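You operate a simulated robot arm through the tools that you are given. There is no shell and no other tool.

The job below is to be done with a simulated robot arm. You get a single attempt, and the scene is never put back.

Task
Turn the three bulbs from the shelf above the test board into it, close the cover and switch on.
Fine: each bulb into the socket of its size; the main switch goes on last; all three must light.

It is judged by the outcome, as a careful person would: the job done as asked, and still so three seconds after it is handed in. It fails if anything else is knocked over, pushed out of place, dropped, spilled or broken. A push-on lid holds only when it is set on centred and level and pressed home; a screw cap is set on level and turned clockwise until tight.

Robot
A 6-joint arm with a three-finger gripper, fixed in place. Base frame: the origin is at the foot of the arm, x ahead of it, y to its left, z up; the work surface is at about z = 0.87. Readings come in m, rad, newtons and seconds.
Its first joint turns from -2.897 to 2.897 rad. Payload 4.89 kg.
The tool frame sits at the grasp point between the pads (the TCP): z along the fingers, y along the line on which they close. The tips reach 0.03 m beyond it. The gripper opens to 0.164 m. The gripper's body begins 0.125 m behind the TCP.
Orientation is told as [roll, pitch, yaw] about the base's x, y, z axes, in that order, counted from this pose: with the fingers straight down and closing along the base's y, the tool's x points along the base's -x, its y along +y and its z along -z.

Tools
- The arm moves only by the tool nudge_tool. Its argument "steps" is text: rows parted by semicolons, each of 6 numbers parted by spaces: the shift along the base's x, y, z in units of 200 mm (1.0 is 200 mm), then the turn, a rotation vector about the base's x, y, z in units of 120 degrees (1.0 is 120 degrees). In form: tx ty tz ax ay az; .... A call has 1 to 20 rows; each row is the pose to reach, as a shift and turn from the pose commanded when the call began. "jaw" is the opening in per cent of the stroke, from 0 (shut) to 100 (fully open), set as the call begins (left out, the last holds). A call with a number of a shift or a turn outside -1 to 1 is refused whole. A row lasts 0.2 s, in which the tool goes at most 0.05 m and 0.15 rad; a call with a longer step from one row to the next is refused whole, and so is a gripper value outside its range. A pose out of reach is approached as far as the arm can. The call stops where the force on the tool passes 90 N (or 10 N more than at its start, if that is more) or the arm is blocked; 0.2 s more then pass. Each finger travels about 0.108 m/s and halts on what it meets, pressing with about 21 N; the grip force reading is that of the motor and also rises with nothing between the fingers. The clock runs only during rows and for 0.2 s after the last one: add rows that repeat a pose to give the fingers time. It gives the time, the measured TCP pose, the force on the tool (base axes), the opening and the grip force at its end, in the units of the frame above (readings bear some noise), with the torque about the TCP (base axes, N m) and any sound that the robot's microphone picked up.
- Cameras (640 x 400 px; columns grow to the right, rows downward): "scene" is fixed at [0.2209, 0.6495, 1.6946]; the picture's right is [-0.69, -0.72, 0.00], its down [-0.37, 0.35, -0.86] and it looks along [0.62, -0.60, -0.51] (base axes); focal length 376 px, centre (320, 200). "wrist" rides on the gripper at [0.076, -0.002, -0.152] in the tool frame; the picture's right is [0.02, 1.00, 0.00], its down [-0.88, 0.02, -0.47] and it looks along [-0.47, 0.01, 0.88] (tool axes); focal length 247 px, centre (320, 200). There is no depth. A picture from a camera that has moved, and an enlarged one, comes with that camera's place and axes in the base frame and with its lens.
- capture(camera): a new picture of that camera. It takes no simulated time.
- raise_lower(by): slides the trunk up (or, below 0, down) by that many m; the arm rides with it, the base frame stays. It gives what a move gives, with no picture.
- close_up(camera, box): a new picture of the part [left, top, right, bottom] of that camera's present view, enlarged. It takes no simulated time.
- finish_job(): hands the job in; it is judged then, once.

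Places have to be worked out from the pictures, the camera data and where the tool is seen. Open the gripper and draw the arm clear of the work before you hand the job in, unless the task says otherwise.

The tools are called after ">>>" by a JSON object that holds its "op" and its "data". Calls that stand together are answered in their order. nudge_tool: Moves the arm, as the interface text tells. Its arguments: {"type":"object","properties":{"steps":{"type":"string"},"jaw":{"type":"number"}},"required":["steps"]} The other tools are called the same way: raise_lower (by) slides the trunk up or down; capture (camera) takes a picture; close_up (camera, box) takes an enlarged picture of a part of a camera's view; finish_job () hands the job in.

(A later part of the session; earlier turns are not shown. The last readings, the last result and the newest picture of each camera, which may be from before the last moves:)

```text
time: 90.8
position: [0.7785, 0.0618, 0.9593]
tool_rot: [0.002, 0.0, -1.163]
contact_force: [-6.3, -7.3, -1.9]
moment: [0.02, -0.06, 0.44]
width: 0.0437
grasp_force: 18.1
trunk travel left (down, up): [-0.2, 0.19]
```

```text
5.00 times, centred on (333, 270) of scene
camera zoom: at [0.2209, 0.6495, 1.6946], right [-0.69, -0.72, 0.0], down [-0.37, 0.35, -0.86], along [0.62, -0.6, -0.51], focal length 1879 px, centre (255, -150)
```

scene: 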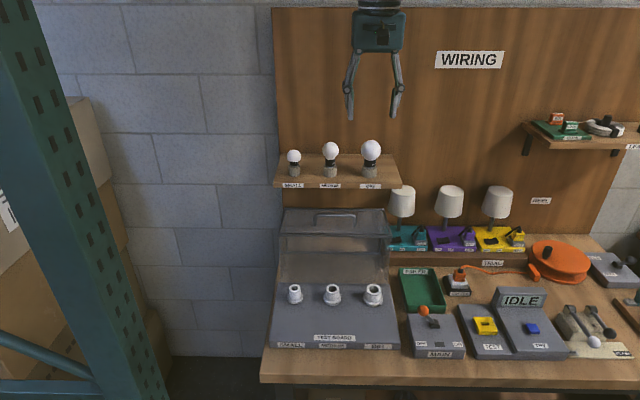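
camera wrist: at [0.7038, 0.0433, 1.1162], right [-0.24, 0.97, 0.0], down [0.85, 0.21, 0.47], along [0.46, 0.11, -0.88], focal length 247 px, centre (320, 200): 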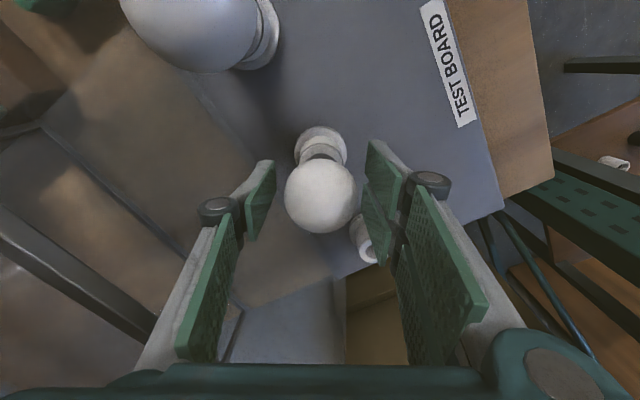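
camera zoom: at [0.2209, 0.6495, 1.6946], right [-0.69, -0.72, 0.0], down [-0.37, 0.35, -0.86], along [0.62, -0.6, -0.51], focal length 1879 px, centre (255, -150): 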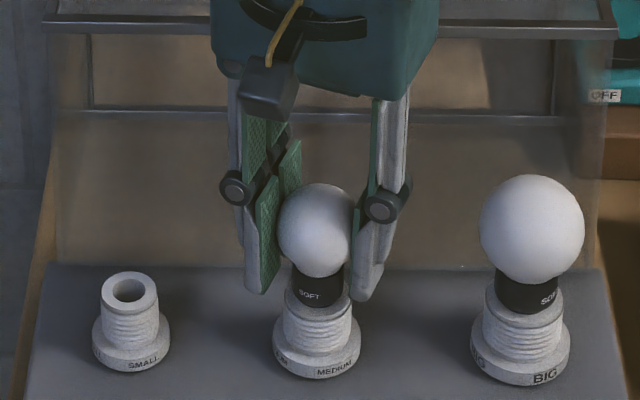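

The medium bulb is tight too. I open, rise, and head for the small bulb (estimated ≈(1.03,-0.009), z≈1.22), watching whether the arm can reach.

>>> {"op": "nudge_tool", "data": {"steps": "0 0 0 0 0 0; 0 0 0 0 0 0; 0 0 0.1 0 0 0; 0 0 0.3 0 0 0; 0 0 0.5 0 0 0.06; 0 0 0.7 0 0 0.12; 0 0 0.9 0 0 0.18; 0 0 1 0 0 0.18; 0 0 1 0 0 0.18", "jaw": 50}}

>>> {"op": "nudge_tool", "data": {"steps": "0 0 0.2 0 0 0; 0 0 0.4 0 0 0; 0 0 0.6 0 0 0; 0 0 0.8 0 0 0; 0.05 -0.02 1 0 0 0; 0.28 -0.08 1 0 0 0; 0.51 -0.14 1 0 0 0; 0.74 -0.2 1 0 0 0; 0.96 -0.26 1 0 0 0; 0.96 -0.26 1 0 0 0"}}

>>> {"op": "nudge_tool", "data": {"steps": "0.15 -0.04 0 0 0 0; 0.28 -0.08 0 0 0 0; 0.28 -0.08 0 0 0 0"}}

>>> {"op": "capture", "data": {"camera": "wrist"}}

>>> {"op": "capture", "data": {"camera": "scene"}}

```text
time: 92.8
position: [0.7775, 0.0639, 1.1607]
tool_rot: [0.0, -0.002, -0.785]
contact_force: [0.3, 0.3, 0.4]
moment: [0.01, -0.04, 0.01]
width: 0.0823
grasp_force: 0.1
trunk travel left (down, up): [-0.2, 0.19]
```

```text
time: 95.0
position: [0.9713, 0.0114, 1.3603]
tool_rot: [0.001, 0.0, -0.785]
contact_force: [0.7, -0.2, -1.3]
moment: [0.03, 0.2, 0.02]
width: 0.0819
grasp_force: 0.1
trunk travel left (down, up): [-0.2, 0.19]
```

```text
time: 95.8
position: [1.0278, -0.0046, 1.3583]
tool_rot: [-0.001, -0.001, -0.787]
contact_force: [1.5, -0.5, -1.8]
moment: [0.06, 0.32, 0.04]
width: 0.0817
grasp_force: 0.1
trunk travel left (down, up): [-0.2, 0.19]
```

```text
taken
camera wrist: at [0.9726, 0.0465, 1.5085], right [0.69, 0.72, 0.0], down [0.64, -0.61, 0.47], along [0.34, -0.33, -0.88], focal length 247 px, centre (320, 200)
```

wrist: 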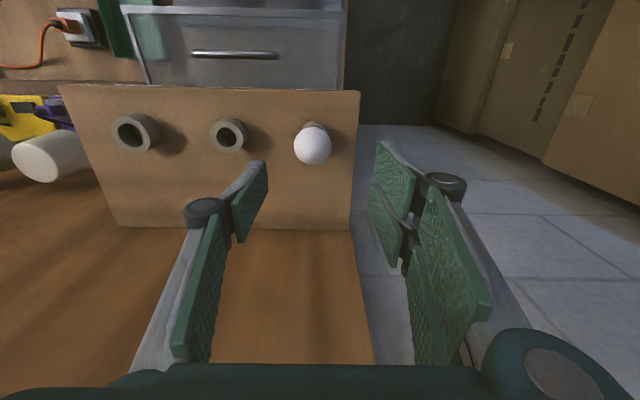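

```text
taken
```

scene: 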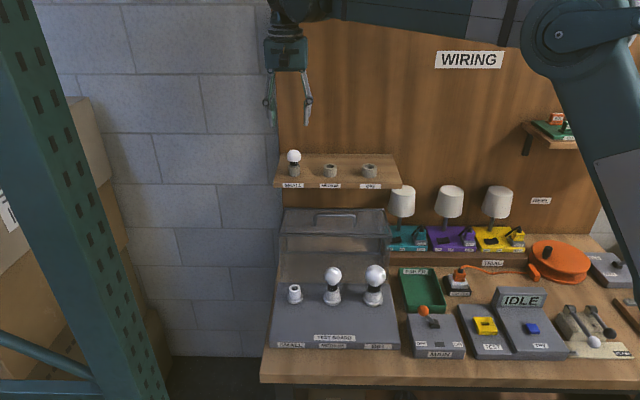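

Reachable. The small globe is ~10 mm off in the left-right direction: centre ≈(1.024,-0.015,1.226). I correct and descend to 1.28.

>>> {"op": "nudge_tool", "data": {"steps": "-0.0195 -0.0525 0 0 0 0; -0.0195 -0.0525 -0.2 0 0 0; -0.0195 -0.0525 -0.39 0 0 0; -0.0195 -0.0525 -0.39 0 0 0"}}

>>> {"op": "capture", "data": {"camera": "wrist"}}

>>> {"op": "close_up", "data": {"camera": "scene", "box": [240, 90, 400, 190]}}

```text
time: 96.8
position: [1.0217, -0.0145, 1.2818]
tool_rot: [0.001, -0.002, -0.787]
contact_force: [0.4, 0.9, -0.3]
moment: [-0.02, 0.09, 0.01]
width: 0.0819
grasp_force: 0.1
trunk travel left (down, up): [-0.2, 0.19]
```

```text
taken
camera wrist: at [0.9667, 0.0368, 1.4323], right [0.69, 0.72, 0.0], down [0.64, -0.61, 0.47], along [0.34, -0.33, -0.88], focal length 247 px, centre (320, 200)
```

wrist: 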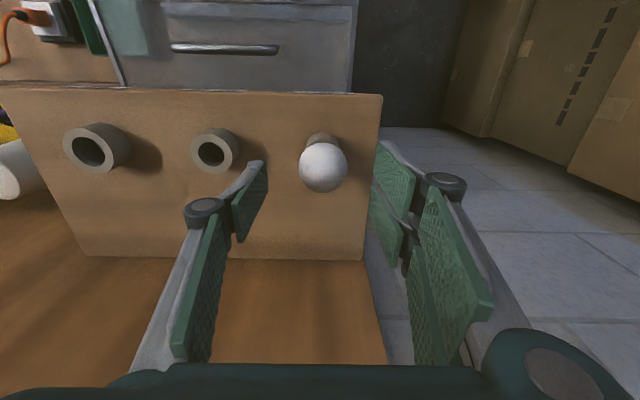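

```text
4.00 times, centred on (320, 140) of scene
camera zoom: at [0.2209, 0.6495, 1.6946], right [-0.69, -0.72, 0.0], down [-0.37, 0.35, -0.86], along [0.62, -0.6, -0.51], focal length 1503 px, centre (320, 440)
```

zoom: 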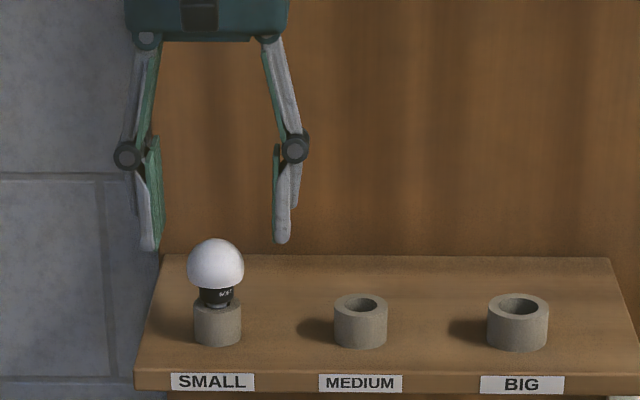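

Aligned within ~1 mm; grip height z≈1.225. I descend, close and lift.

>>> {"op": "nudge_tool", "data": {"steps": "0.004 0.004 -0.14 0 0 0; 0.004 0.004 -0.283 0 0 0; 0.004 0.004 -0.283 0 0 0"}}

>>> {"op": "nudge_tool", "data": {"steps": "0 0 0 0 0 0; 0 0 0 0 0 0; 0 0 0 0 0 0; 0 0 0 0 0 0", "jaw": 0}}

>>> {"op": "capture", "data": {"camera": "wrist"}}

>>> {"op": "close_up", "data": {"camera": "scene", "box": [240, 90, 400, 190]}}

```text
time: 97.6
position: [1.0231, -0.0147, 1.2242]
tool_rot: [0.001, 0.001, -0.786]
contact_force: [0.5, -0.1, -0.2]
moment: [0.02, 0.14, 0.01]
width: 0.082
grasp_force: 0.1
trunk travel left (down, up): [-0.2, 0.19]
```

```text
time: 98.6
position: [1.0225, -0.0154, 1.2259]
tool_rot: [0.001, -0.001, -0.786]
contact_force: [0.4, -0.9, -1.3]
moment: [0.0, -0.01, 0.02]
width: 0.0379
grasp_force: 18.0
trunk travel left (down, up): [-0.2, 0.19]
```

```text
taken
camera wrist: at [0.9673, 0.0367, 1.3758], right [0.69, 0.72, 0.0], down [0.64, -0.61, 0.47], along [0.34, -0.33, -0.88], focal length 247 px, centre (320, 200)
```

wrist: 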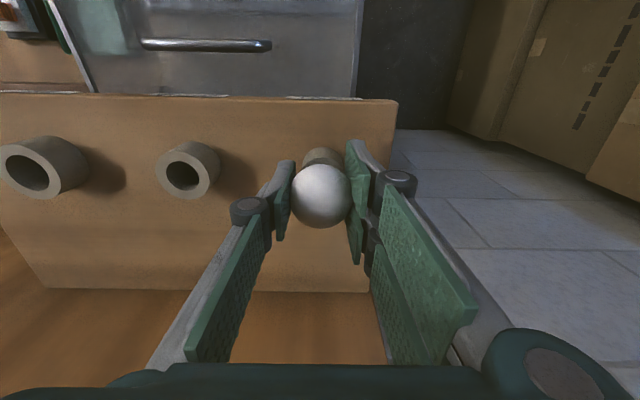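

```text
4.00 times, centred on (320, 140) of scene
camera zoom: at [0.2209, 0.6495, 1.6946], right [-0.69, -0.72, 0.0], down [-0.37, 0.35, -0.86], along [0.62, -0.6, -0.51], focal length 1503 px, centre (320, 440)
```

zoom: 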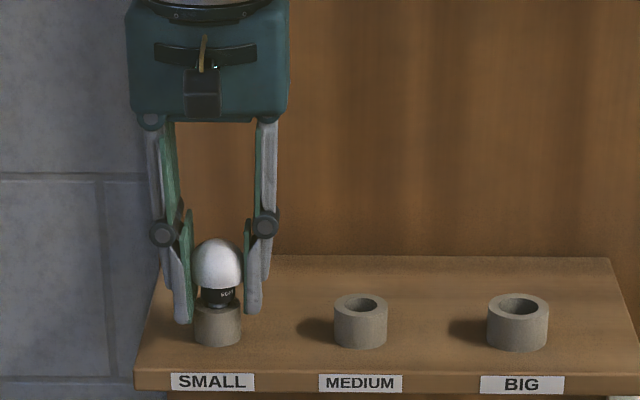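

Gripped well. I lift 0.1 m and check.

>>> {"op": "nudge_tool", "data": {"steps": "0 0 0.05 0 0 0; 0 0 0.15 0 0 0; 0 0 0.3 0 0 0; 0 0 0.5 0 0 0; 0 0 0.6 0 0 0; 0 0 0.6 0 0 0", "jaw": 0}}

>>> {"op": "capture", "data": {"camera": "wrist"}}

>>> {"op": "close_up", "data": {"camera": "scene", "box": [220, 60, 380, 160]}}

```text
time: 100.0
position: [1.0232, -0.0145, 1.3452]
tool_rot: [0.001, 0.0, -0.786]
contact_force: [-0.1, 1.1, -0.7]
moment: [-0.01, -0.03, 0.06]
width: 0.0377
grasp_force: 18.4
trunk travel left (down, up): [-0.2, 0.19]
```

```text
taken
camera wrist: at [0.9673, 0.0371, 1.4961], right [0.69, 0.72, 0.0], down [0.64, -0.61, 0.47], along [0.34, -0.33, -0.88], focal length 247 px, centre (320, 200)
```

wrist: 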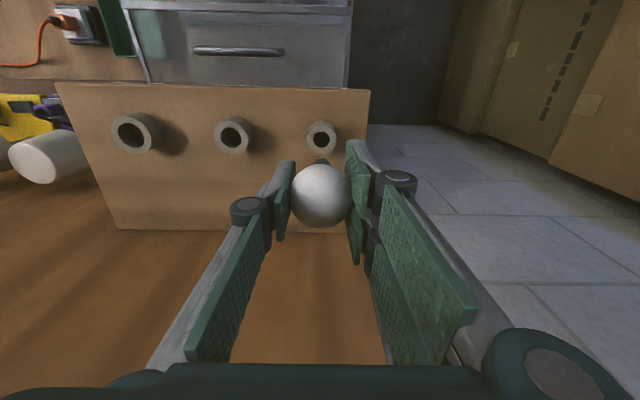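

```text
4.00 times, centred on (300, 110) of scene
camera zoom: at [0.2209, 0.6495, 1.6946], right [-0.69, -0.72, 0.0], down [-0.37, 0.35, -0.86], along [0.62, -0.6, -0.51], focal length 1503 px, centre (400, 560)
```

zoom: 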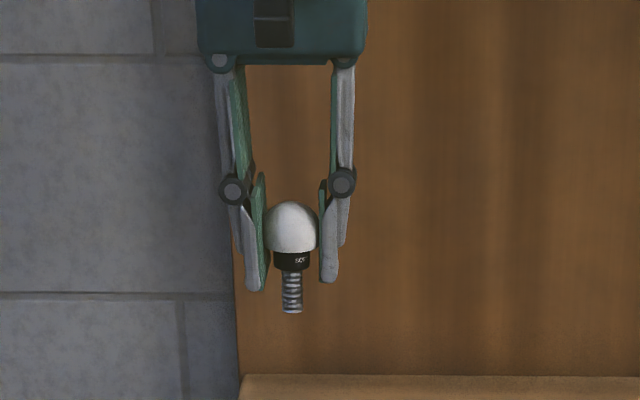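

The small bulb is out; its tip is ≈0.068 m below the grip centre. Spacing suggests the small socket is at ≈(0.856,0.141); I carry it there, stopping at z≈1.145.

>>> {"op": "nudge_tool", "data": {"steps": "-0.14 0.13 0 0 0 0; -0.31 0.288 0 0 0 0; -0.48 0.446 0 0 0 0; -0.65 0.604 0 0 0 0; -0.78 0.72 0 0 0 0; -0.8375 0.777 0 0 0 0; -0.8375 0.777 -0.15 0 0 0; -0.8375 0.777 -0.35 0 0 0; -0.8375 0.777 -0.55 0 0 0; -0.8375 0.777 -0.75 0 0 0; -0.8375 0.777 -0.9 0 0 0; -0.8375 0.777 -1 0 0 0; -0.8375 0.777 -1 0 0 0", "jaw": 0}}

>>> {"op": "close_up", "data": {"camera": "wrist", "box": [240, 80, 400, 180]}}

>>> {"op": "close_up", "data": {"camera": "scene", "box": [220, 205, 380, 305]}}

```text
time: 102.8
position: [0.8555, 0.1406, 1.1444]
tool_rot: [0.001, -0.001, -0.785]
contact_force: [0.5, 0.5, 0.1]
moment: [-0.04, 0.02, 0.02]
width: 0.0376
grasp_force: 17.9
trunk travel left (down, up): [-0.2, 0.19]
```

```text
4.00 times, centred on (320, 130) of wrist
camera zoom: at [0.8004, 0.1921, 1.2952], right [0.69, 0.72, 0.0], down [0.64, -0.61, 0.47], along [0.34, -0.33, -0.88], focal length 988 px, centre (320, 480)
```

zoom: 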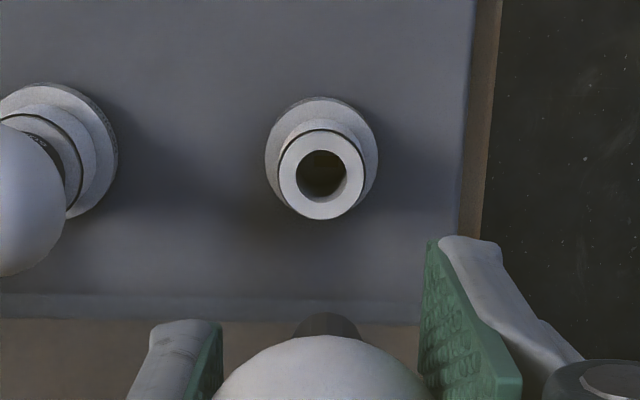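

```text
4.00 times, centred on (300, 255) of scene
camera zoom: at [0.2209, 0.6495, 1.6946], right [-0.69, -0.72, 0.0], down [-0.37, 0.35, -0.86], along [0.62, -0.6, -0.51], focal length 1503 px, centre (400, -20)
```

zoom: 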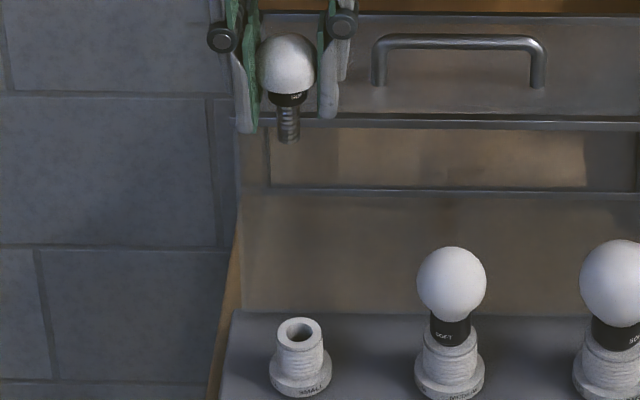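

The globe centre is over the socket but the base tip appears slightly to the left – possibly a small tilt. I zoom in to check.

>>> {"op": "close_up", "data": {"camera": "scene", "box": [264, 205, 328, 245]}}

>>> {"op": "close_up", "data": {"camera": "scene", "box": [264, 270, 328, 310]}}

>>> {"op": "close_up", "data": {"camera": "wrist", "box": [272, 150, 368, 240]}}

```text
10.00 times, centred on (296, 225) of scene
camera zoom: at [0.2209, 0.6495, 1.6946], right [-0.69, -0.72, 0.0], down [-0.37, 0.35, -0.86], along [0.62, -0.6, -0.51], focal length 3757 px, centre (560, -50)
```

zoom: 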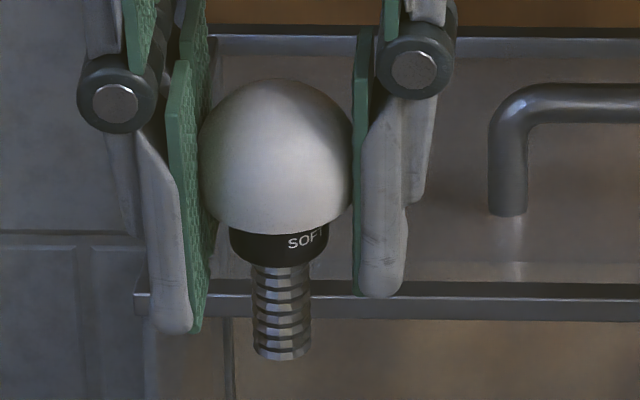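

```text
10.00 times, centred on (296, 290) of scene
camera zoom: at [0.2209, 0.6495, 1.6946], right [-0.69, -0.72, 0.0], down [-0.37, 0.35, -0.86], along [0.62, -0.6, -0.51], focal length 3757 px, centre (560, -700)
```

zoom: 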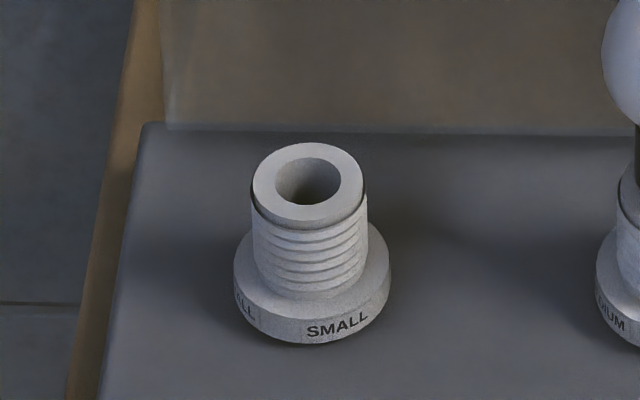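

```text
4.44 times, centred on (320, 195) of wrist
camera zoom: at [0.8004, 0.1921, 1.2952], right [0.69, 0.72, 0.0], down [0.64, -0.61, 0.47], along [0.34, -0.33, -0.88], focal length 1098 px, centre (320, 222)
```

zoom: 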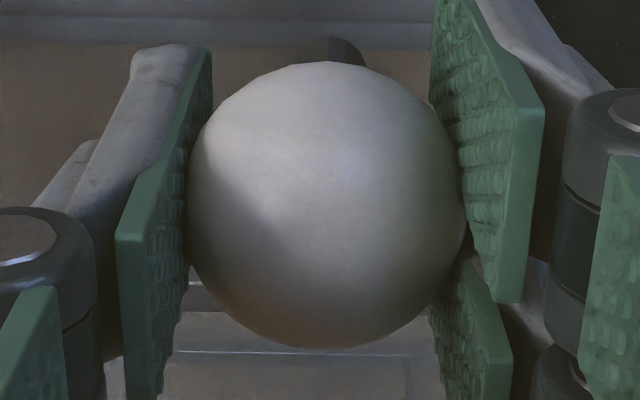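

The tip is only ~1 mm to the left. I correct 1 mm and lower to TCP z≈0.985 (tip just above the mouth).

>>> {"op": "nudge_tool", "data": {"steps": "-0.002 -0.005 -0.15 0 0 0; -0.002 -0.005 -0.35 0 0 0; -0.002 -0.005 -0.55 0 0 0; -0.002 -0.005 -0.7 0 0 0; -0.002 -0.005 -0.797 0 0 0; -0.002 -0.005 -0.797 0 0 0", "jaw": 0}}

>>> {"op": "close_up", "data": {"camera": "scene", "box": [264, 245, 344, 305]}}

>>> {"op": "close_up", "data": {"camera": "wrist", "box": [260, 110, 380, 200]}}

```text
time: 104.2
position: [0.855, 0.1404, 0.9853]
tool_rot: [-0.001, -0.002, -0.785]
contact_force: [0.2, 0.9, -0.6]
moment: [-0.02, 0.07, 0.0]
width: 0.0379
grasp_force: 18.1
trunk travel left (down, up): [-0.2, 0.19]
```

```text
6.67 times, centred on (304, 275) of scene
camera zoom: at [0.2209, 0.6495, 1.6946], right [-0.69, -0.72, 0.0], down [-0.37, 0.35, -0.86], along [0.62, -0.6, -0.51], focal length 2505 px, centre (427, -300)
```

zoom: 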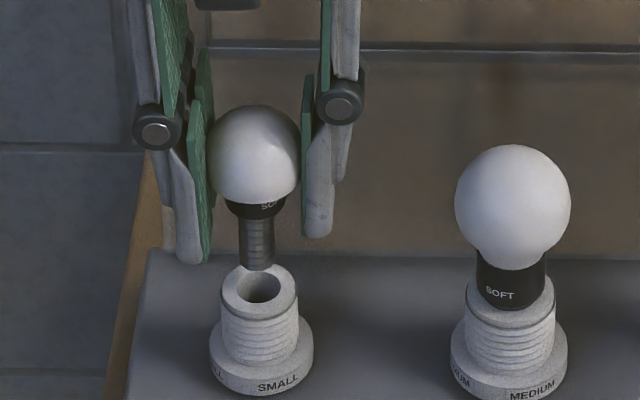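

```text
4.44 times, centred on (320, 155) of wrist
camera zoom: at [0.7994, 0.1919, 1.1362], right [0.69, 0.72, 0.0], down [0.64, -0.61, 0.47], along [0.34, -0.33, -0.88], focal length 1098 px, centre (320, 400)
```

zoom: 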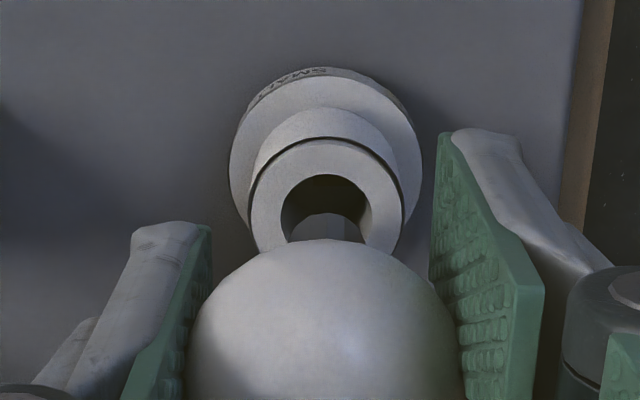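

Very nearly centred (≤0.7 mm). I nudge half a millimetre and lower 15 mm.

>>> {"op": "nudge_tool", "data": {"steps": "-0.002 -0.002 -0.02 0 0 0; -0.002 -0.002 -0.04 0 0 0; -0.002 -0.002 -0.06 0 0 0; -0.002 -0.002 -0.08 0 0 0; -0.002 -0.002 -0.08 0 0 0", "jaw": 0}}

>>> {"op": "close_up", "data": {"camera": "scene", "box": [264, 245, 344, 305]}}

```text
time: 105.4
position: [0.8549, 0.1407, 0.9703]
tool_rot: [0.0, -0.002, -0.786]
contact_force: [0.7, 0.5, -0.7]
moment: [0.0, 0.0, 0.03]
width: 0.0379
grasp_force: 18.1
trunk travel left (down, up): [-0.2, 0.19]
```

```text
6.67 times, centred on (304, 275) of scene
camera zoom: at [0.2209, 0.6495, 1.6946], right [-0.69, -0.72, 0.0], down [-0.37, 0.35, -0.86], along [0.62, -0.6, -0.51], focal length 2505 px, centre (427, -300)
```

zoom: 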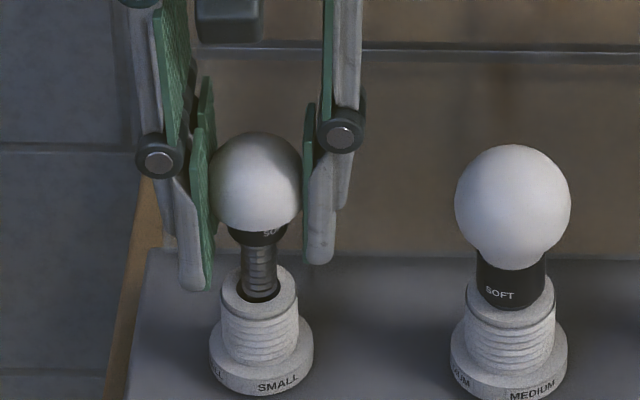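

It is entering the mouth cleanly. I continue down in small steps.

>>> {"op": "nudge_tool", "data": {"steps": "0 0 -0.015 0 0 0; 0 0 -0.03 0 0 0; 0 0 -0.04 0 0 0; 0 0 -0.05 0 0 0; 0 0 -0.05 0 0 0", "jaw": 0}}

>>> {"op": "nudge_tool", "data": {"steps": "0 0 -0.01 0 0 0; 0 0 -0.02 0 0 0; 0 0 -0.02 0 0 0", "jaw": 0}}

>>> {"op": "close_up", "data": {"camera": "scene", "box": [264, 245, 344, 305]}}

```text
time: 106.6
position: [0.8553, 0.14, 0.9601]
tool_rot: [0.0, -0.001, -0.785]
contact_force: [-0.2, -0.4, 0.1]
moment: [0.02, -0.02, -0.01]
width: 0.038
grasp_force: 18.0
trunk travel left (down, up): [-0.2, 0.19]
```

```text
time: 107.4
position: [0.8554, 0.1395, 0.9562]
tool_rot: [0.001, -0.002, -0.787]
contact_force: [-1.1, -0.5, -0.8]
moment: [-0.01, -0.01, -0.01]
width: 0.0375
grasp_force: 17.6
trunk travel left (down, up): [-0.2, 0.19]
```

```text
6.67 times, centred on (304, 275) of scene
camera zoom: at [0.2209, 0.6495, 1.6946], right [-0.69, -0.72, 0.0], down [-0.37, 0.35, -0.86], along [0.62, -0.6, -0.51], focal length 2505 px, centre (427, -300)
```

zoom: 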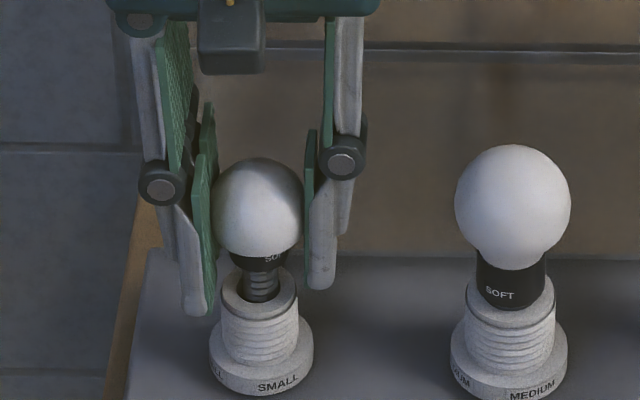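

Still free; continuing in 2–3 mm steps until contact.

>>> {"op": "nudge_tool", "data": {"steps": "0 0 -0.01 0 0 0; 0 0 -0.015 0 0 0; 0 0 -0.015 0 0 0", "jaw": 0}}

>>> {"op": "nudge_tool", "data": {"steps": "0 0 -0.01 0 0 0; 0 0 -0.015 0 0 0; 0 0 -0.015 0 0 0", "jaw": 0}}

>>> {"op": "close_up", "data": {"camera": "scene", "box": [264, 245, 344, 305]}}

```text
time: 108.2
position: [0.8539, 0.1401, 0.9531]
tool_rot: [0.0, -0.002, -0.785]
contact_force: [0.2, -0.6, -0.8]
moment: [0.0, 0.01, -0.02]
width: 0.0378
grasp_force: 18.6
trunk travel left (down, up): [-0.2, 0.19]
```

```text
time: 109.0
position: [0.8548, 0.1388, 0.949]
tool_rot: [0.0, 0.0, -0.785]
contact_force: [0.7, 0.4, -1.2]
moment: [0.01, 0.01, 0.01]
width: 0.038
grasp_force: 17.6
trunk travel left (down, up): [-0.2, 0.19]
```

```text
6.67 times, centred on (304, 275) of scene
camera zoom: at [0.2209, 0.6495, 1.6946], right [-0.69, -0.72, 0.0], down [-0.37, 0.35, -0.86], along [0.62, -0.6, -0.51], focal length 2505 px, centre (427, -300)
```

zoom: 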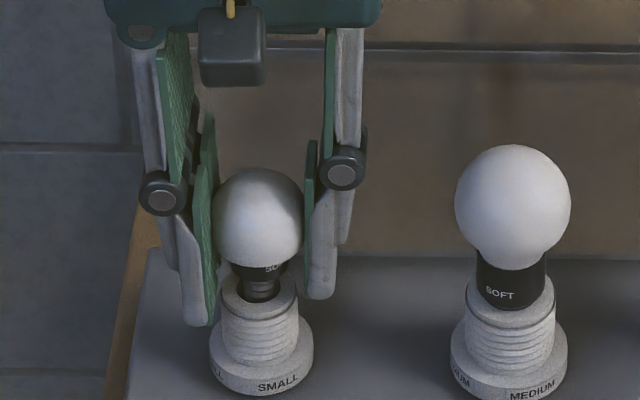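

Still no contact. I note the gripper body would come close to the cover rim if turned at this low height, so after seating I'll regrip 15 mm higher on the pads for turning. Continuing down.

>>> {"op": "nudge_tool", "data": {"steps": "0 0 -0.01 0 0 0; 0 0 -0.015 0 0 0; 0 0 -0.015 0 0 0", "jaw": 0}}

>>> {"op": "close_up", "data": {"camera": "scene", "box": [264, 245, 344, 305]}}

```text
time: 109.8
position: [0.8548, 0.139, 0.9466]
tool_rot: [0.001, -0.002, -0.786]
contact_force: [-0.5, 0.3, -0.3]
moment: [-0.02, 0.0, 0.0]
width: 0.038
grasp_force: 17.9
trunk travel left (down, up): [-0.2, 0.19]
```

```text
6.67 times, centred on (304, 275) of scene
camera zoom: at [0.2209, 0.6495, 1.6946], right [-0.69, -0.72, 0.0], down [-0.37, 0.35, -0.86], along [0.62, -0.6, -0.51], focal length 2505 px, centre (427, -300)
```

zoom: 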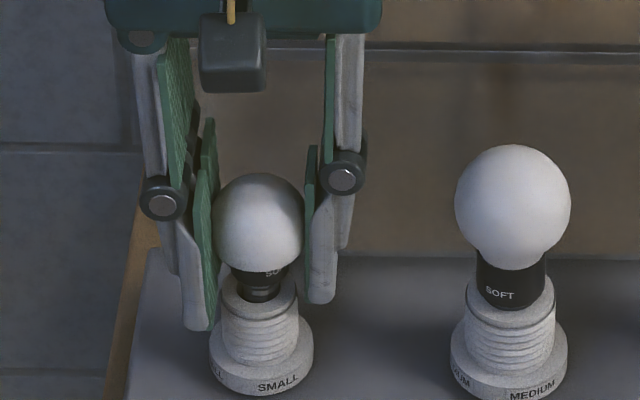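

>>> {"op": "nudge_tool", "data": {"steps": "0 0 -0.01 0 0 0; 0 0 -0.013 0 0 0; 0 0 -0.013 0 0 0", "jaw": 0}}

>>> {"op": "close_up", "data": {"camera": "scene", "box": [264, 245, 344, 305]}}

```text
time: 110.6
position: [0.8553, 0.1411, 0.9454]
tool_rot: [0.0, -0.003, -0.786]
contact_force: [8.9, 18.7, 13.4]
moment: [-0.01, -0.06, 0.01]
width: 0.038
grasp_force: 18.0
trunk travel left (down, up): [-0.2, 0.19]
```

```text
6.67 times, centred on (304, 275) of scene
camera zoom: at [0.2209, 0.6495, 1.6946], right [-0.69, -0.72, 0.0], down [-0.37, 0.35, -0.86], along [0.62, -0.6, -0.51], focal length 2505 px, centre (427, -300)
```

zoom: 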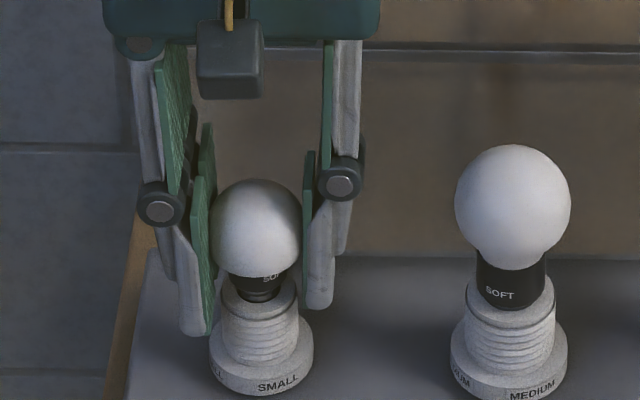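

Seated on the thread start (same signature as the medium). I release, raise 15 mm with a ~1.3 mm shift to recentre, and look before swinging.

>>> {"op": "nudge_tool", "data": {"steps": "0 0 0 0 0 0; 0 0 0 0 0 0; 0.006 0.007 0.03 0 0 0; 0.006 0.007 0.075 0 0 0; 0.006 0.007 0.075 0 0 0", "jaw": 42}}

>>> {"op": "close_up", "data": {"camera": "scene", "box": [264, 225, 344, 305]}}

>>> {"op": "capture", "data": {"camera": "wrist"}}

```text
time: 111.8
position: [0.8561, 0.1408, 0.9596]
tool_rot: [0.0, -0.003, -0.787]
contact_force: [0.1, 0.7, -0.1]
moment: [-0.01, -0.03, -0.01]
width: 0.0687
grasp_force: 0.0
trunk travel left (down, up): [-0.2, 0.19]
```

```text
5.00 times, centred on (304, 265) of scene
camera zoom: at [0.2209, 0.6495, 1.6946], right [-0.69, -0.72, 0.0], down [-0.37, 0.35, -0.86], along [0.62, -0.6, -0.51], focal length 1879 px, centre (400, -125)
```

zoom: 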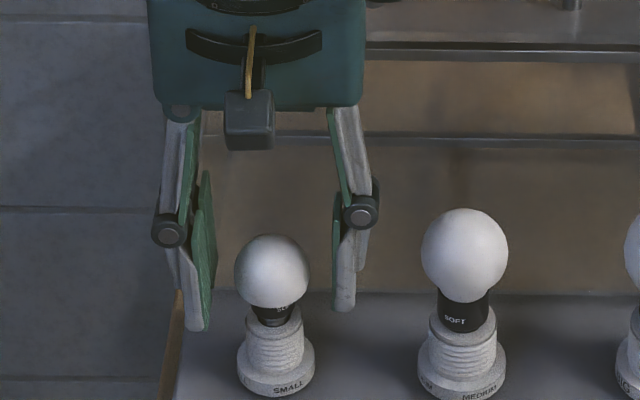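

```text
taken
camera wrist: at [0.8004, 0.1927, 1.1098], right [0.69, 0.72, 0.0], down [0.64, -0.61, 0.47], along [0.34, -0.33, -0.88], focal length 247 px, centre (320, 200)
```

wrist: 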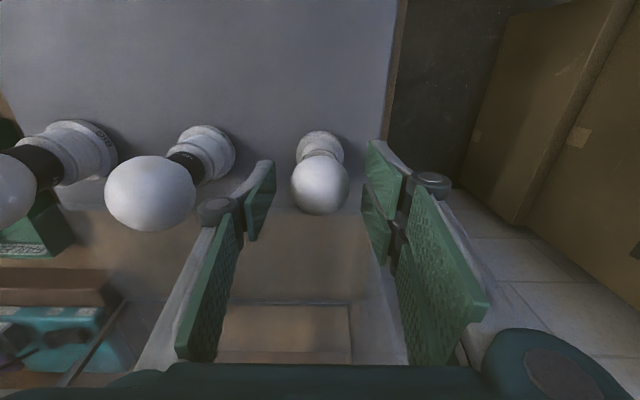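

The bulb stands well in the socket, centred between the pads. I swing to the start angle, regrip and turn clockwise ~114° with light downward travel.

>>> {"op": "nudge_tool", "data": {"steps": "0 0 0 0 0 0.065; 0 0 0 0 0 0.13; 0 0 0 0 0 0.195; 0 0 0 0 0 0.26; 0 0 0 0 0 0.325; 0 0 0 0 0 0.39; 0 0 0 0 0 0.455; 0 0 0 0 0 0.48; 0 0 0 0 0 0.48", "jaw": 42}}

>>> {"op": "close_up", "data": {"camera": "scene", "box": [264, 205, 360, 305]}}

>>> {"op": "nudge_tool", "data": {"steps": "0 0 0 0 0 0; 0 0 0 0 0 0; 0 0 0 0 0 0; 0 0 -0.003 0 0 -0.065; 0 0 -0.005 0 0 -0.13; 0 0 -0.006 0 0 -0.195; 0 0 -0.007 0 0 -0.26; 0 0 -0.008 0 0 -0.325; 0 0 -0.009 0 0 -0.39; 0 0 -0.01 0 0 -0.455; 0 0 -0.011 0 0 -0.52; 0 0 -0.012 0 0 -0.585; 0 0 -0.012 0 0 -0.65; 0 0 -0.012 0 0 -0.715; 0 0 -0.012 0 0 -0.78; 0 0 -0.012 0 0 -0.845; 0 0 -0.012 0 0 -0.91; 0 0 -0.012 0 0 -0.96", "jaw": 0}}

>>> {"op": "close_up", "data": {"camera": "scene", "box": [264, 225, 344, 305]}}

```text
time: 113.8
position: [0.8558, 0.1417, 0.9593]
tool_rot: [0.0, -0.002, 0.219]
contact_force: [0.0, 0.9, 0.3]
moment: [0.01, 0.02, 0.04]
width: 0.069
grasp_force: 0.2
trunk travel left (down, up): [-0.2, 0.19]
```

```text
4.00 times, centred on (312, 255) of scene
camera zoom: at [0.2209, 0.6495, 1.6946], right [-0.69, -0.72, 0.0], down [-0.37, 0.35, -0.86], along [0.62, -0.6, -0.51], focal length 1503 px, centre (352, -20)
```

zoom: 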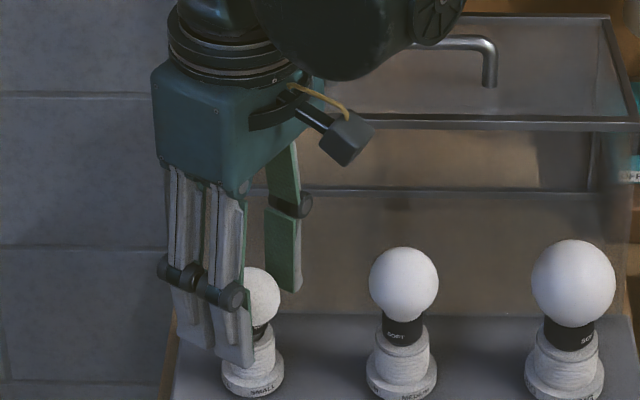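

```text
time: 117.6
position: [0.8553, 0.1406, 0.9556]
tool_rot: [-0.001, -0.003, -1.794]
contact_force: [-17.7, -3.6, -17.4]
moment: [0.0, 0.01, 0.02]
width: 0.0384
grasp_force: 17.9
trunk travel left (down, up): [-0.2, 0.19]
```

```text
5.00 times, centred on (304, 265) of scene
camera zoom: at [0.2209, 0.6495, 1.6946], right [-0.69, -0.72, 0.0], down [-0.37, 0.35, -0.86], along [0.62, -0.6, -0.51], focal length 1879 px, centre (400, -125)
```

zoom: 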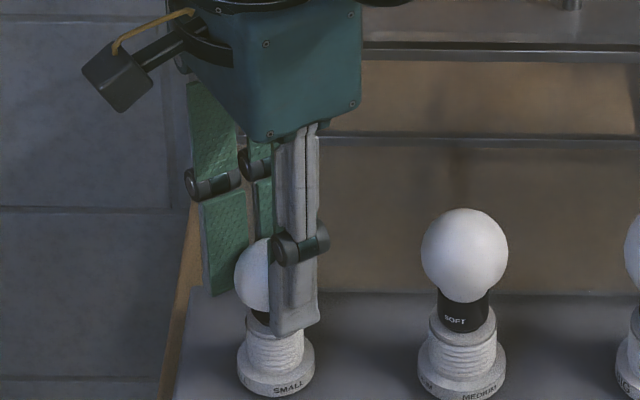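

Engaged (pulled down 17 N). I release, swing back, regrip, and turn again with 3 mm descent.

>>> {"op": "nudge_tool", "data": {"steps": "0 0 0 0 0 0; 0 0 0 0 0 0; 0 0 0.01 0 0 0.065; 0 0 0.01 0 0 0.13; 0 0 0.01 0 0 0.195; 0 0 0.01 0 0 0.26; 0 0 0.01 0 0 0.325; 0 0 0.01 0 0 0.39; 0 0 0.01 0 0 0.455; 0 0 0.01 0 0 0.52; 0 0 0.01 0 0 0.585; 0 0 0.01 0 0 0.65; 0 0 0.01 0 0 0.715; 0 0 0.01 0 0 0.78; 0 0 0.01 0 0 0.845; 0 0 0.01 0 0 0.91; 0 0 0.01 0 0 0.96; 0 0 0.01 0 0 0.96", "jaw": 42}}

>>> {"op": "capture", "data": {"camera": "wrist"}}

>>> {"op": "nudge_tool", "data": {"steps": "0 0 0 0 0 0; 0 0 0 0 0 0; 0 0 0 0 0 0; 0 0 -0.001 0 0 -0.065; 0 0 -0.002 0 0 -0.13; 0 0 -0.003 0 0 -0.195; 0 0 -0.004 0 0 -0.26; 0 0 -0.005 0 0 -0.325; 0 0 -0.006 0 0 -0.39; 0 0 -0.007 0 0 -0.455; 0 0 -0.008 0 0 -0.52; 0 0 -0.009 0 0 -0.585; 0 0 -0.01 0 0 -0.65; 0 0 -0.011 0 0 -0.715; 0 0 -0.012 0 0 -0.78; 0 0 -0.013 0 0 -0.845; 0 0 -0.014 0 0 -0.91; 0 0 -0.015 0 0 -0.96", "jaw": 0}}

>>> {"op": "close_up", "data": {"camera": "scene", "box": [264, 225, 344, 305]}}

```text
time: 121.4
position: [0.8566, 0.1407, 0.9581]
tool_rot: [-0.001, -0.002, 0.222]
contact_force: [-0.7, 0.7, 0.1]
moment: [0.0, -0.01, 0.0]
width: 0.0687
grasp_force: 0.0
trunk travel left (down, up): [-0.2, 0.19]
```

```text
taken
camera wrist: at [0.7816, 0.1212, 1.1095], right [-0.24, 0.97, 0.0], down [0.85, 0.21, 0.47], along [0.46, 0.11, -0.88], focal length 247 px, centre (320, 200)
```

wrist: 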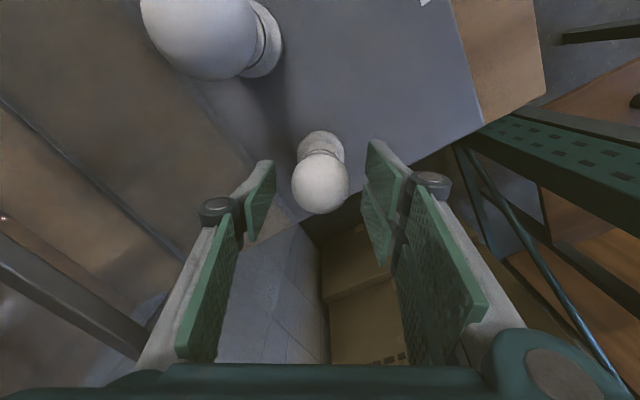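

```text
time: 125.2
position: [0.8568, 0.1401, 0.9557]
tool_rot: [0.0, -0.001, -1.792]
contact_force: [-13.5, -5.3, 0.9]
moment: [-0.1, 0.13, 0.58]
width: 0.0385
grasp_force: 17.7
trunk travel left (down, up): [-0.2, 0.19]
```

```text
5.00 times, centred on (304, 265) of scene
camera zoom: at [0.2209, 0.6495, 1.6946], right [-0.69, -0.72, 0.0], down [-0.37, 0.35, -0.86], along [0.62, -0.6, -0.51], focal length 1879 px, centre (400, -125)
```

zoom: 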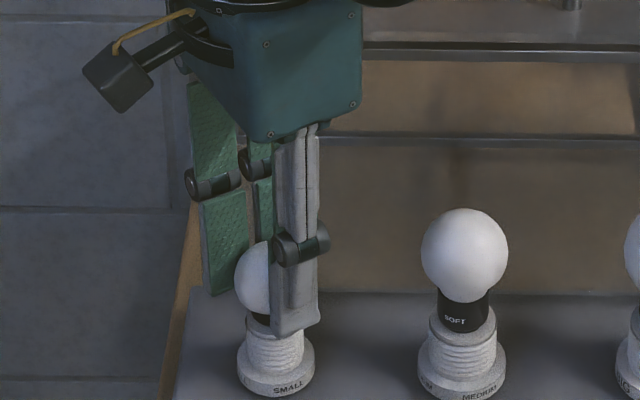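

Torque 0.58 N·m: tight. I verify as before – release, swing to middle, regrip and turn 20° more, comparing pictures.

>>> {"op": "nudge_tool", "data": {"steps": "0 0 0 0 0 0; 0 0 0 0 0 0; 0 0 0 0 0 0.065; 0 0 0 0 0 0.13; 0 0 0 0 0 0.195; 0 0 0 0 0 0.26; 0 0 0 0 0 0.325; 0 0 0 0 0 0.39; 0 0 0 0 0 0.455; 0 0 0 0 0 0.48; 0 0 0 0 0 0.48", "jaw": 42}}

>>> {"op": "close_up", "data": {"camera": "scene", "box": [264, 245, 344, 305]}}

>>> {"op": "nudge_tool", "data": {"steps": "0 0 0 0 0 0; 0 0 0 0 0 0; 0 0 0 0 0 0; 0 0 0 0 0 -0.06; 0 0 0 0 0 -0.12; 0 0 0 0 0 -0.18", "jaw": 0}}

>>> {"op": "close_up", "data": {"camera": "scene", "box": [264, 245, 344, 305]}}

```text
time: 127.6
position: [0.8567, 0.1416, 0.9561]
tool_rot: [0.0, -0.003, -0.786]
contact_force: [-1.1, 0.8, 0.0]
moment: [0.01, -0.03, 0.01]
width: 0.0691
grasp_force: 0.1
trunk travel left (down, up): [-0.2, 0.19]
```

```text
6.67 times, centred on (304, 275) of scene
camera zoom: at [0.2209, 0.6495, 1.6946], right [-0.69, -0.72, 0.0], down [-0.37, 0.35, -0.86], along [0.62, -0.6, -0.51], focal length 2505 px, centre (427, -300)
```

zoom: 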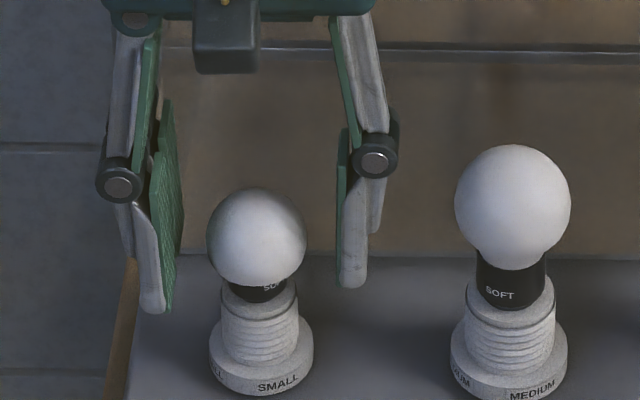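

```text
time: 129.0
position: [0.8563, 0.1408, 0.9563]
tool_rot: [0.0, -0.002, -1.163]
contact_force: [-2.4, -5.7, -0.9]
moment: [-0.15, -0.04, 0.53]
width: 0.0385
grasp_force: 17.6
trunk travel left (down, up): [-0.2, 0.19]
```

```text
6.67 times, centred on (304, 275) of scene
camera zoom: at [0.2209, 0.6495, 1.6946], right [-0.69, -0.72, 0.0], down [-0.37, 0.35, -0.86], along [0.62, -0.6, -0.51], focal length 2505 px, centre (427, -300)
```

zoom: 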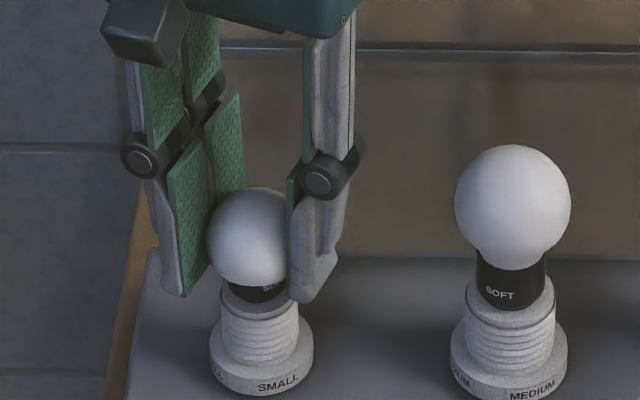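

All three bulbs are tight. Now I open, rise straight up clear of the bulbs, and go back for a careful look at the cover, its handle and hinge.

>>> {"op": "nudge_tool", "data": {"steps": "0 0 0 0 0 0; 0 0 0 0 0 0; 0 0 0.1 0 0 0; 0 0 0.3 0 0 0; 0 0 0.5 0 0 0.06; 0 0 0.7 0 0 0.12; 0 0 0.9 0 0 0.18; 0 0 1 0 0 0.18; 0 0 1 0 0 0.18", "jaw": 50}}

>>> {"op": "nudge_tool", "data": {"steps": "-0.15 0 0.15 0 0 0; -0.3 0 0.3 0 0 0; -0.45 0 0.45 0 0 0; -0.6 0 0.6 0 0 0; -0.75 0 0.7 0 0 0; -0.9 0 0.7 0 0 0; -0.9 0 0.7 0 0 0", "jaw": 100}}

>>> {"op": "capture", "data": {"camera": "wrist"}}

>>> {"op": "capture", "data": {"camera": "scene"}}

```text
time: 131.0
position: [0.8547, 0.1415, 1.1561]
tool_rot: [0.0, -0.003, -0.784]
contact_force: [-0.4, 0.3, 0.2]
moment: [0.0, -0.04, 0.02]
width: 0.082
grasp_force: 0.0
trunk travel left (down, up): [-0.2, 0.19]
```

```text
time: 132.6
position: [0.6749, 0.1416, 1.2969]
tool_rot: [0.001, -0.002, -0.786]
contact_force: [-0.2, 0.0, 0.2]
moment: [0.02, -0.15, 0.02]
width: 0.1639
grasp_force: 0.0
trunk travel left (down, up): [-0.2, 0.19]
```

```text
taken
camera wrist: at [0.62, 0.1923, 1.4477], right [0.69, 0.72, 0.0], down [0.64, -0.61, 0.47], along [0.34, -0.33, -0.88], focal length 247 px, centre (320, 200)
```

wrist: 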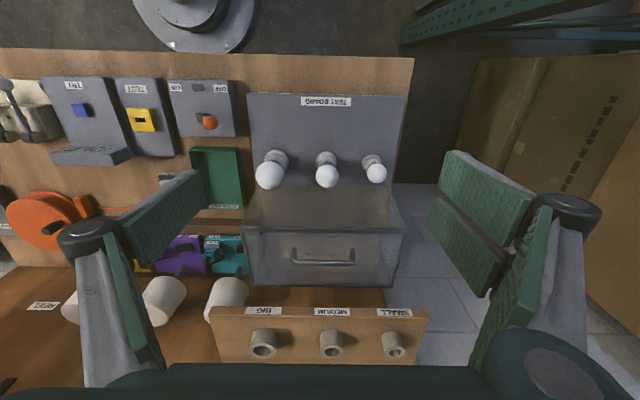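

```text
taken
```

scene: 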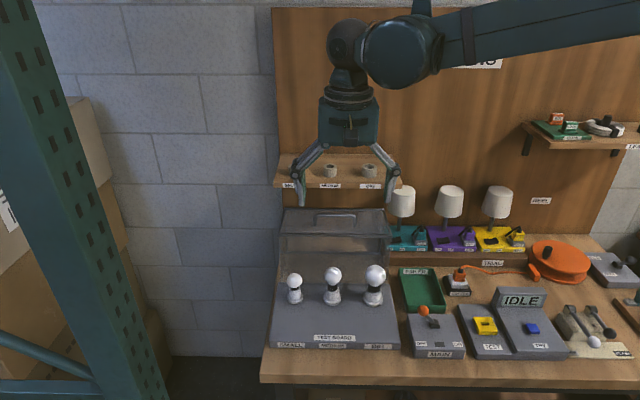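

>>> {"op": "close_up", "data": {"camera": "wrist", "box": [230, 180, 422, 300]}}

>>> {"op": "close_up", "data": {"camera": "wrist", "box": [230, 80, 422, 200]}}

>>> {"op": "close_up", "data": {"camera": "scene", "box": [260, 200, 420, 300]}}

```text
3.33 times, centred on (326, 240) of wrist
camera zoom: at [0.62, 0.1923, 1.4477], right [0.69, 0.72, 0.0], down [0.64, -0.61, 0.47], along [0.34, -0.33, -0.88], focal length 823 px, centre (300, 67)
```

zoom: 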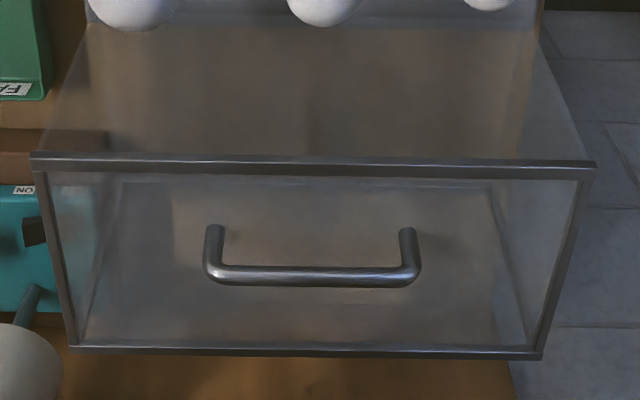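

```text
3.33 times, centred on (326, 140) of wrist
camera zoom: at [0.62, 0.1923, 1.4477], right [0.69, 0.72, 0.0], down [0.64, -0.61, 0.47], along [0.34, -0.33, -0.88], focal length 823 px, centre (300, 400)
```

zoom: 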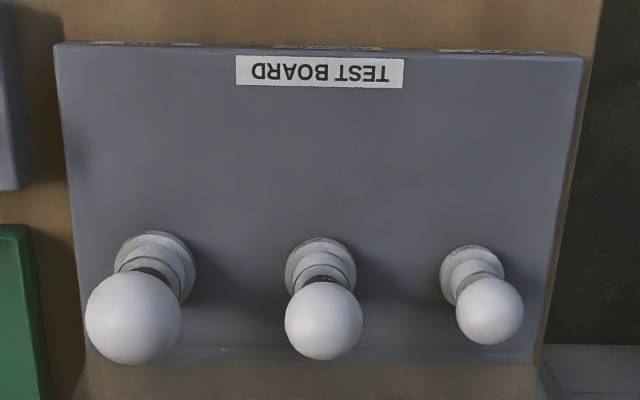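

```text
4.00 times, centred on (340, 250) of scene
camera zoom: at [0.2209, 0.6495, 1.6946], right [-0.69, -0.72, 0.0], down [-0.37, 0.35, -0.86], along [0.62, -0.6, -0.51], focal length 1503 px, centre (240, 0)
```

zoom: 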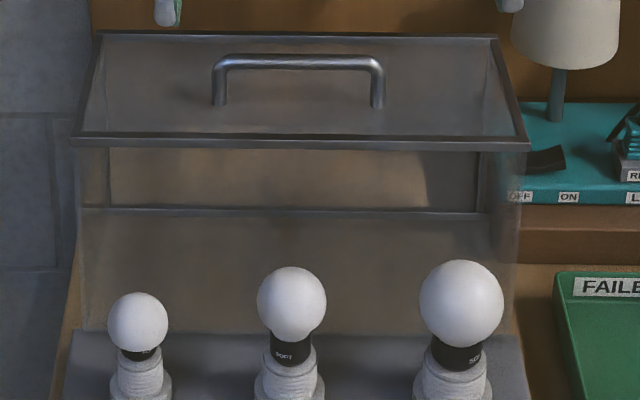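

Estimated geometry: handle bar along the bench at depth q≈0.634 (q = toward wall), z≈1.084, spanning p≈0.53–0.65; hinge line near q≈0.566, z≈0.885. I'll cage the bar loosely between the fingers with the tool tilted 45° and swing it over along its arc. First I yaw the tool by +90° at this safe height and narrow the jaws.

>>> {"op": "nudge_tool", "data": {"steps": "0 0 0 0 0 0.068; 0 0 0 0 0 0.136; 0 0 0 0 0 0.204; 0 0 0 0 0 0.272; 0 0 0 0 0 0.34; 0 0 0 0 0 0.408; 0 0 0 0 0 0.476; 0 0 0 0 0 0.544; 0 0 0 0 0 0.612; 0 0 0 0 0 0.68; 0 0 0 0 0 0.75; 0 0 0 0 0 0.75", "jaw": 22}}

>>> {"op": "nudge_tool", "data": {"steps": "0 0 0 -0.045 -0.045 0; 0 0 0 -0.09 -0.09 0; 0 0 0 -0.135 -0.135 0; 0 0 0 -0.18 -0.18 0; 0 0 0 -0.225 -0.225 0; 0 0 0 -0.265 -0.265 0; 0 0 0 -0.265 -0.265 0"}}

>>> {"op": "capture", "data": {"camera": "wrist"}}

>>> {"op": "capture", "data": {"camera": "scene"}}

```text
time: 135.2
position: [0.6758, 0.1428, 1.2954]
tool_rot: [0.001, -0.001, 0.787]
contact_force: [-0.5, -0.6, -0.1]
moment: [-0.01, -0.02, 0.01]
width: 0.0362
grasp_force: 0.0
trunk travel left (down, up): [-0.2, 0.19]
```

```text
time: 136.8
position: [0.6769, 0.1417, 1.296]
tool_rot: [-0.785, -0.001, 0.785]
contact_force: [0.3, 1.2, 0.2]
moment: [-0.03, 0.0, -0.04]
width: 0.036
grasp_force: 0.1
trunk travel left (down, up): [-0.2, 0.19]
```

```text
taken
camera wrist: at [0.5463, 0.1609, 1.4028], right [-0.51, 0.48, -0.71], down [0.38, 0.87, 0.32], along [0.77, -0.1, -0.63], focal length 247 px, centre (320, 200)
```

wrist: 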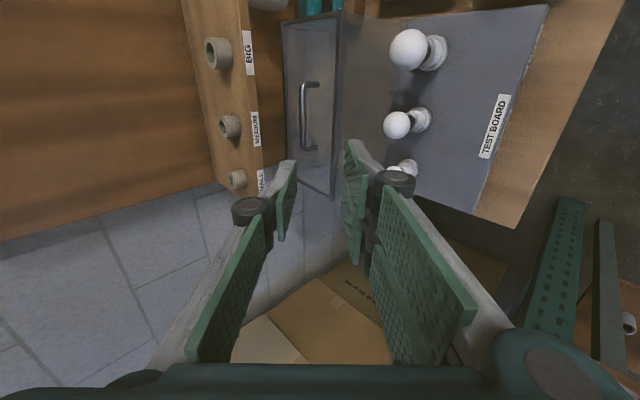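

```text
taken
```

scene: 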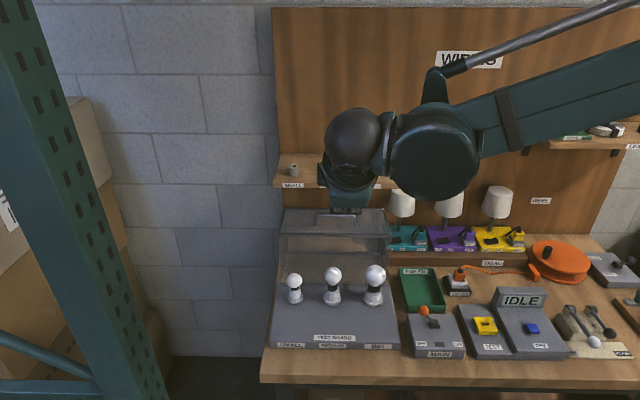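

The view now looks along the handle bar. It lies ~0.345 m ahead and ~23 mm to one side in the tool frame; I close in to ~0.145 m for refinement.

>>> {"op": "nudge_tool", "data": {"steps": "0.118 -0.105 -0.125 0 0 0; 0.236 -0.21 -0.25 0 0 0; 0.354 -0.315 -0.375 0 0 0; 0.472 -0.42 -0.5 0 0 0; 0.5895 -0.5255 -0.6255 0 0 0; 0.5895 -0.5255 -0.6255 0 0 0"}}

>>> {"op": "capture", "data": {"camera": "wrist"}}

>>> {"op": "close_up", "data": {"camera": "scene", "box": [260, 160, 420, 260]}}

```text
time: 138.2
position: [0.7942, 0.0369, 1.1702]
tool_rot: [-0.786, -0.001, 0.785]
contact_force: [0.4, 0.2, 0.6]
moment: [-0.05, 0.07, -0.03]
width: 0.036
grasp_force: 0.0
trunk travel left (down, up): [-0.2, 0.19]
```

```text
taken
camera wrist: at [0.6648, 0.0555, 1.2775], right [-0.52, 0.48, -0.71], down [0.38, 0.87, 0.32], along [0.77, -0.1, -0.63], focal length 247 px, centre (320, 200)
```

wrist: 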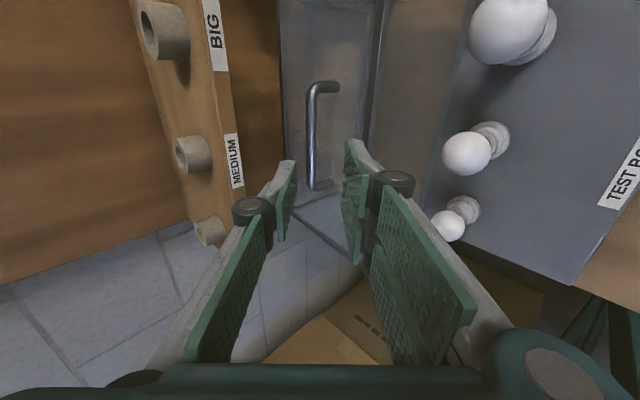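

```text
4.00 times, centred on (340, 210) of scene
camera zoom: at [0.2209, 0.6495, 1.6946], right [-0.69, -0.72, 0.0], down [-0.37, 0.35, -0.86], along [0.62, -0.6, -0.51], focal length 1503 px, centre (240, 160)
```

zoom: 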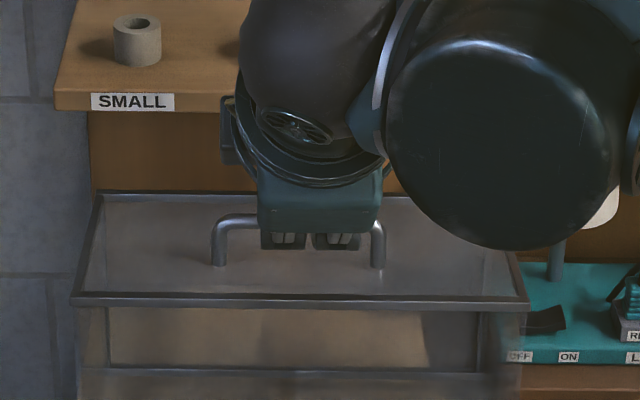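

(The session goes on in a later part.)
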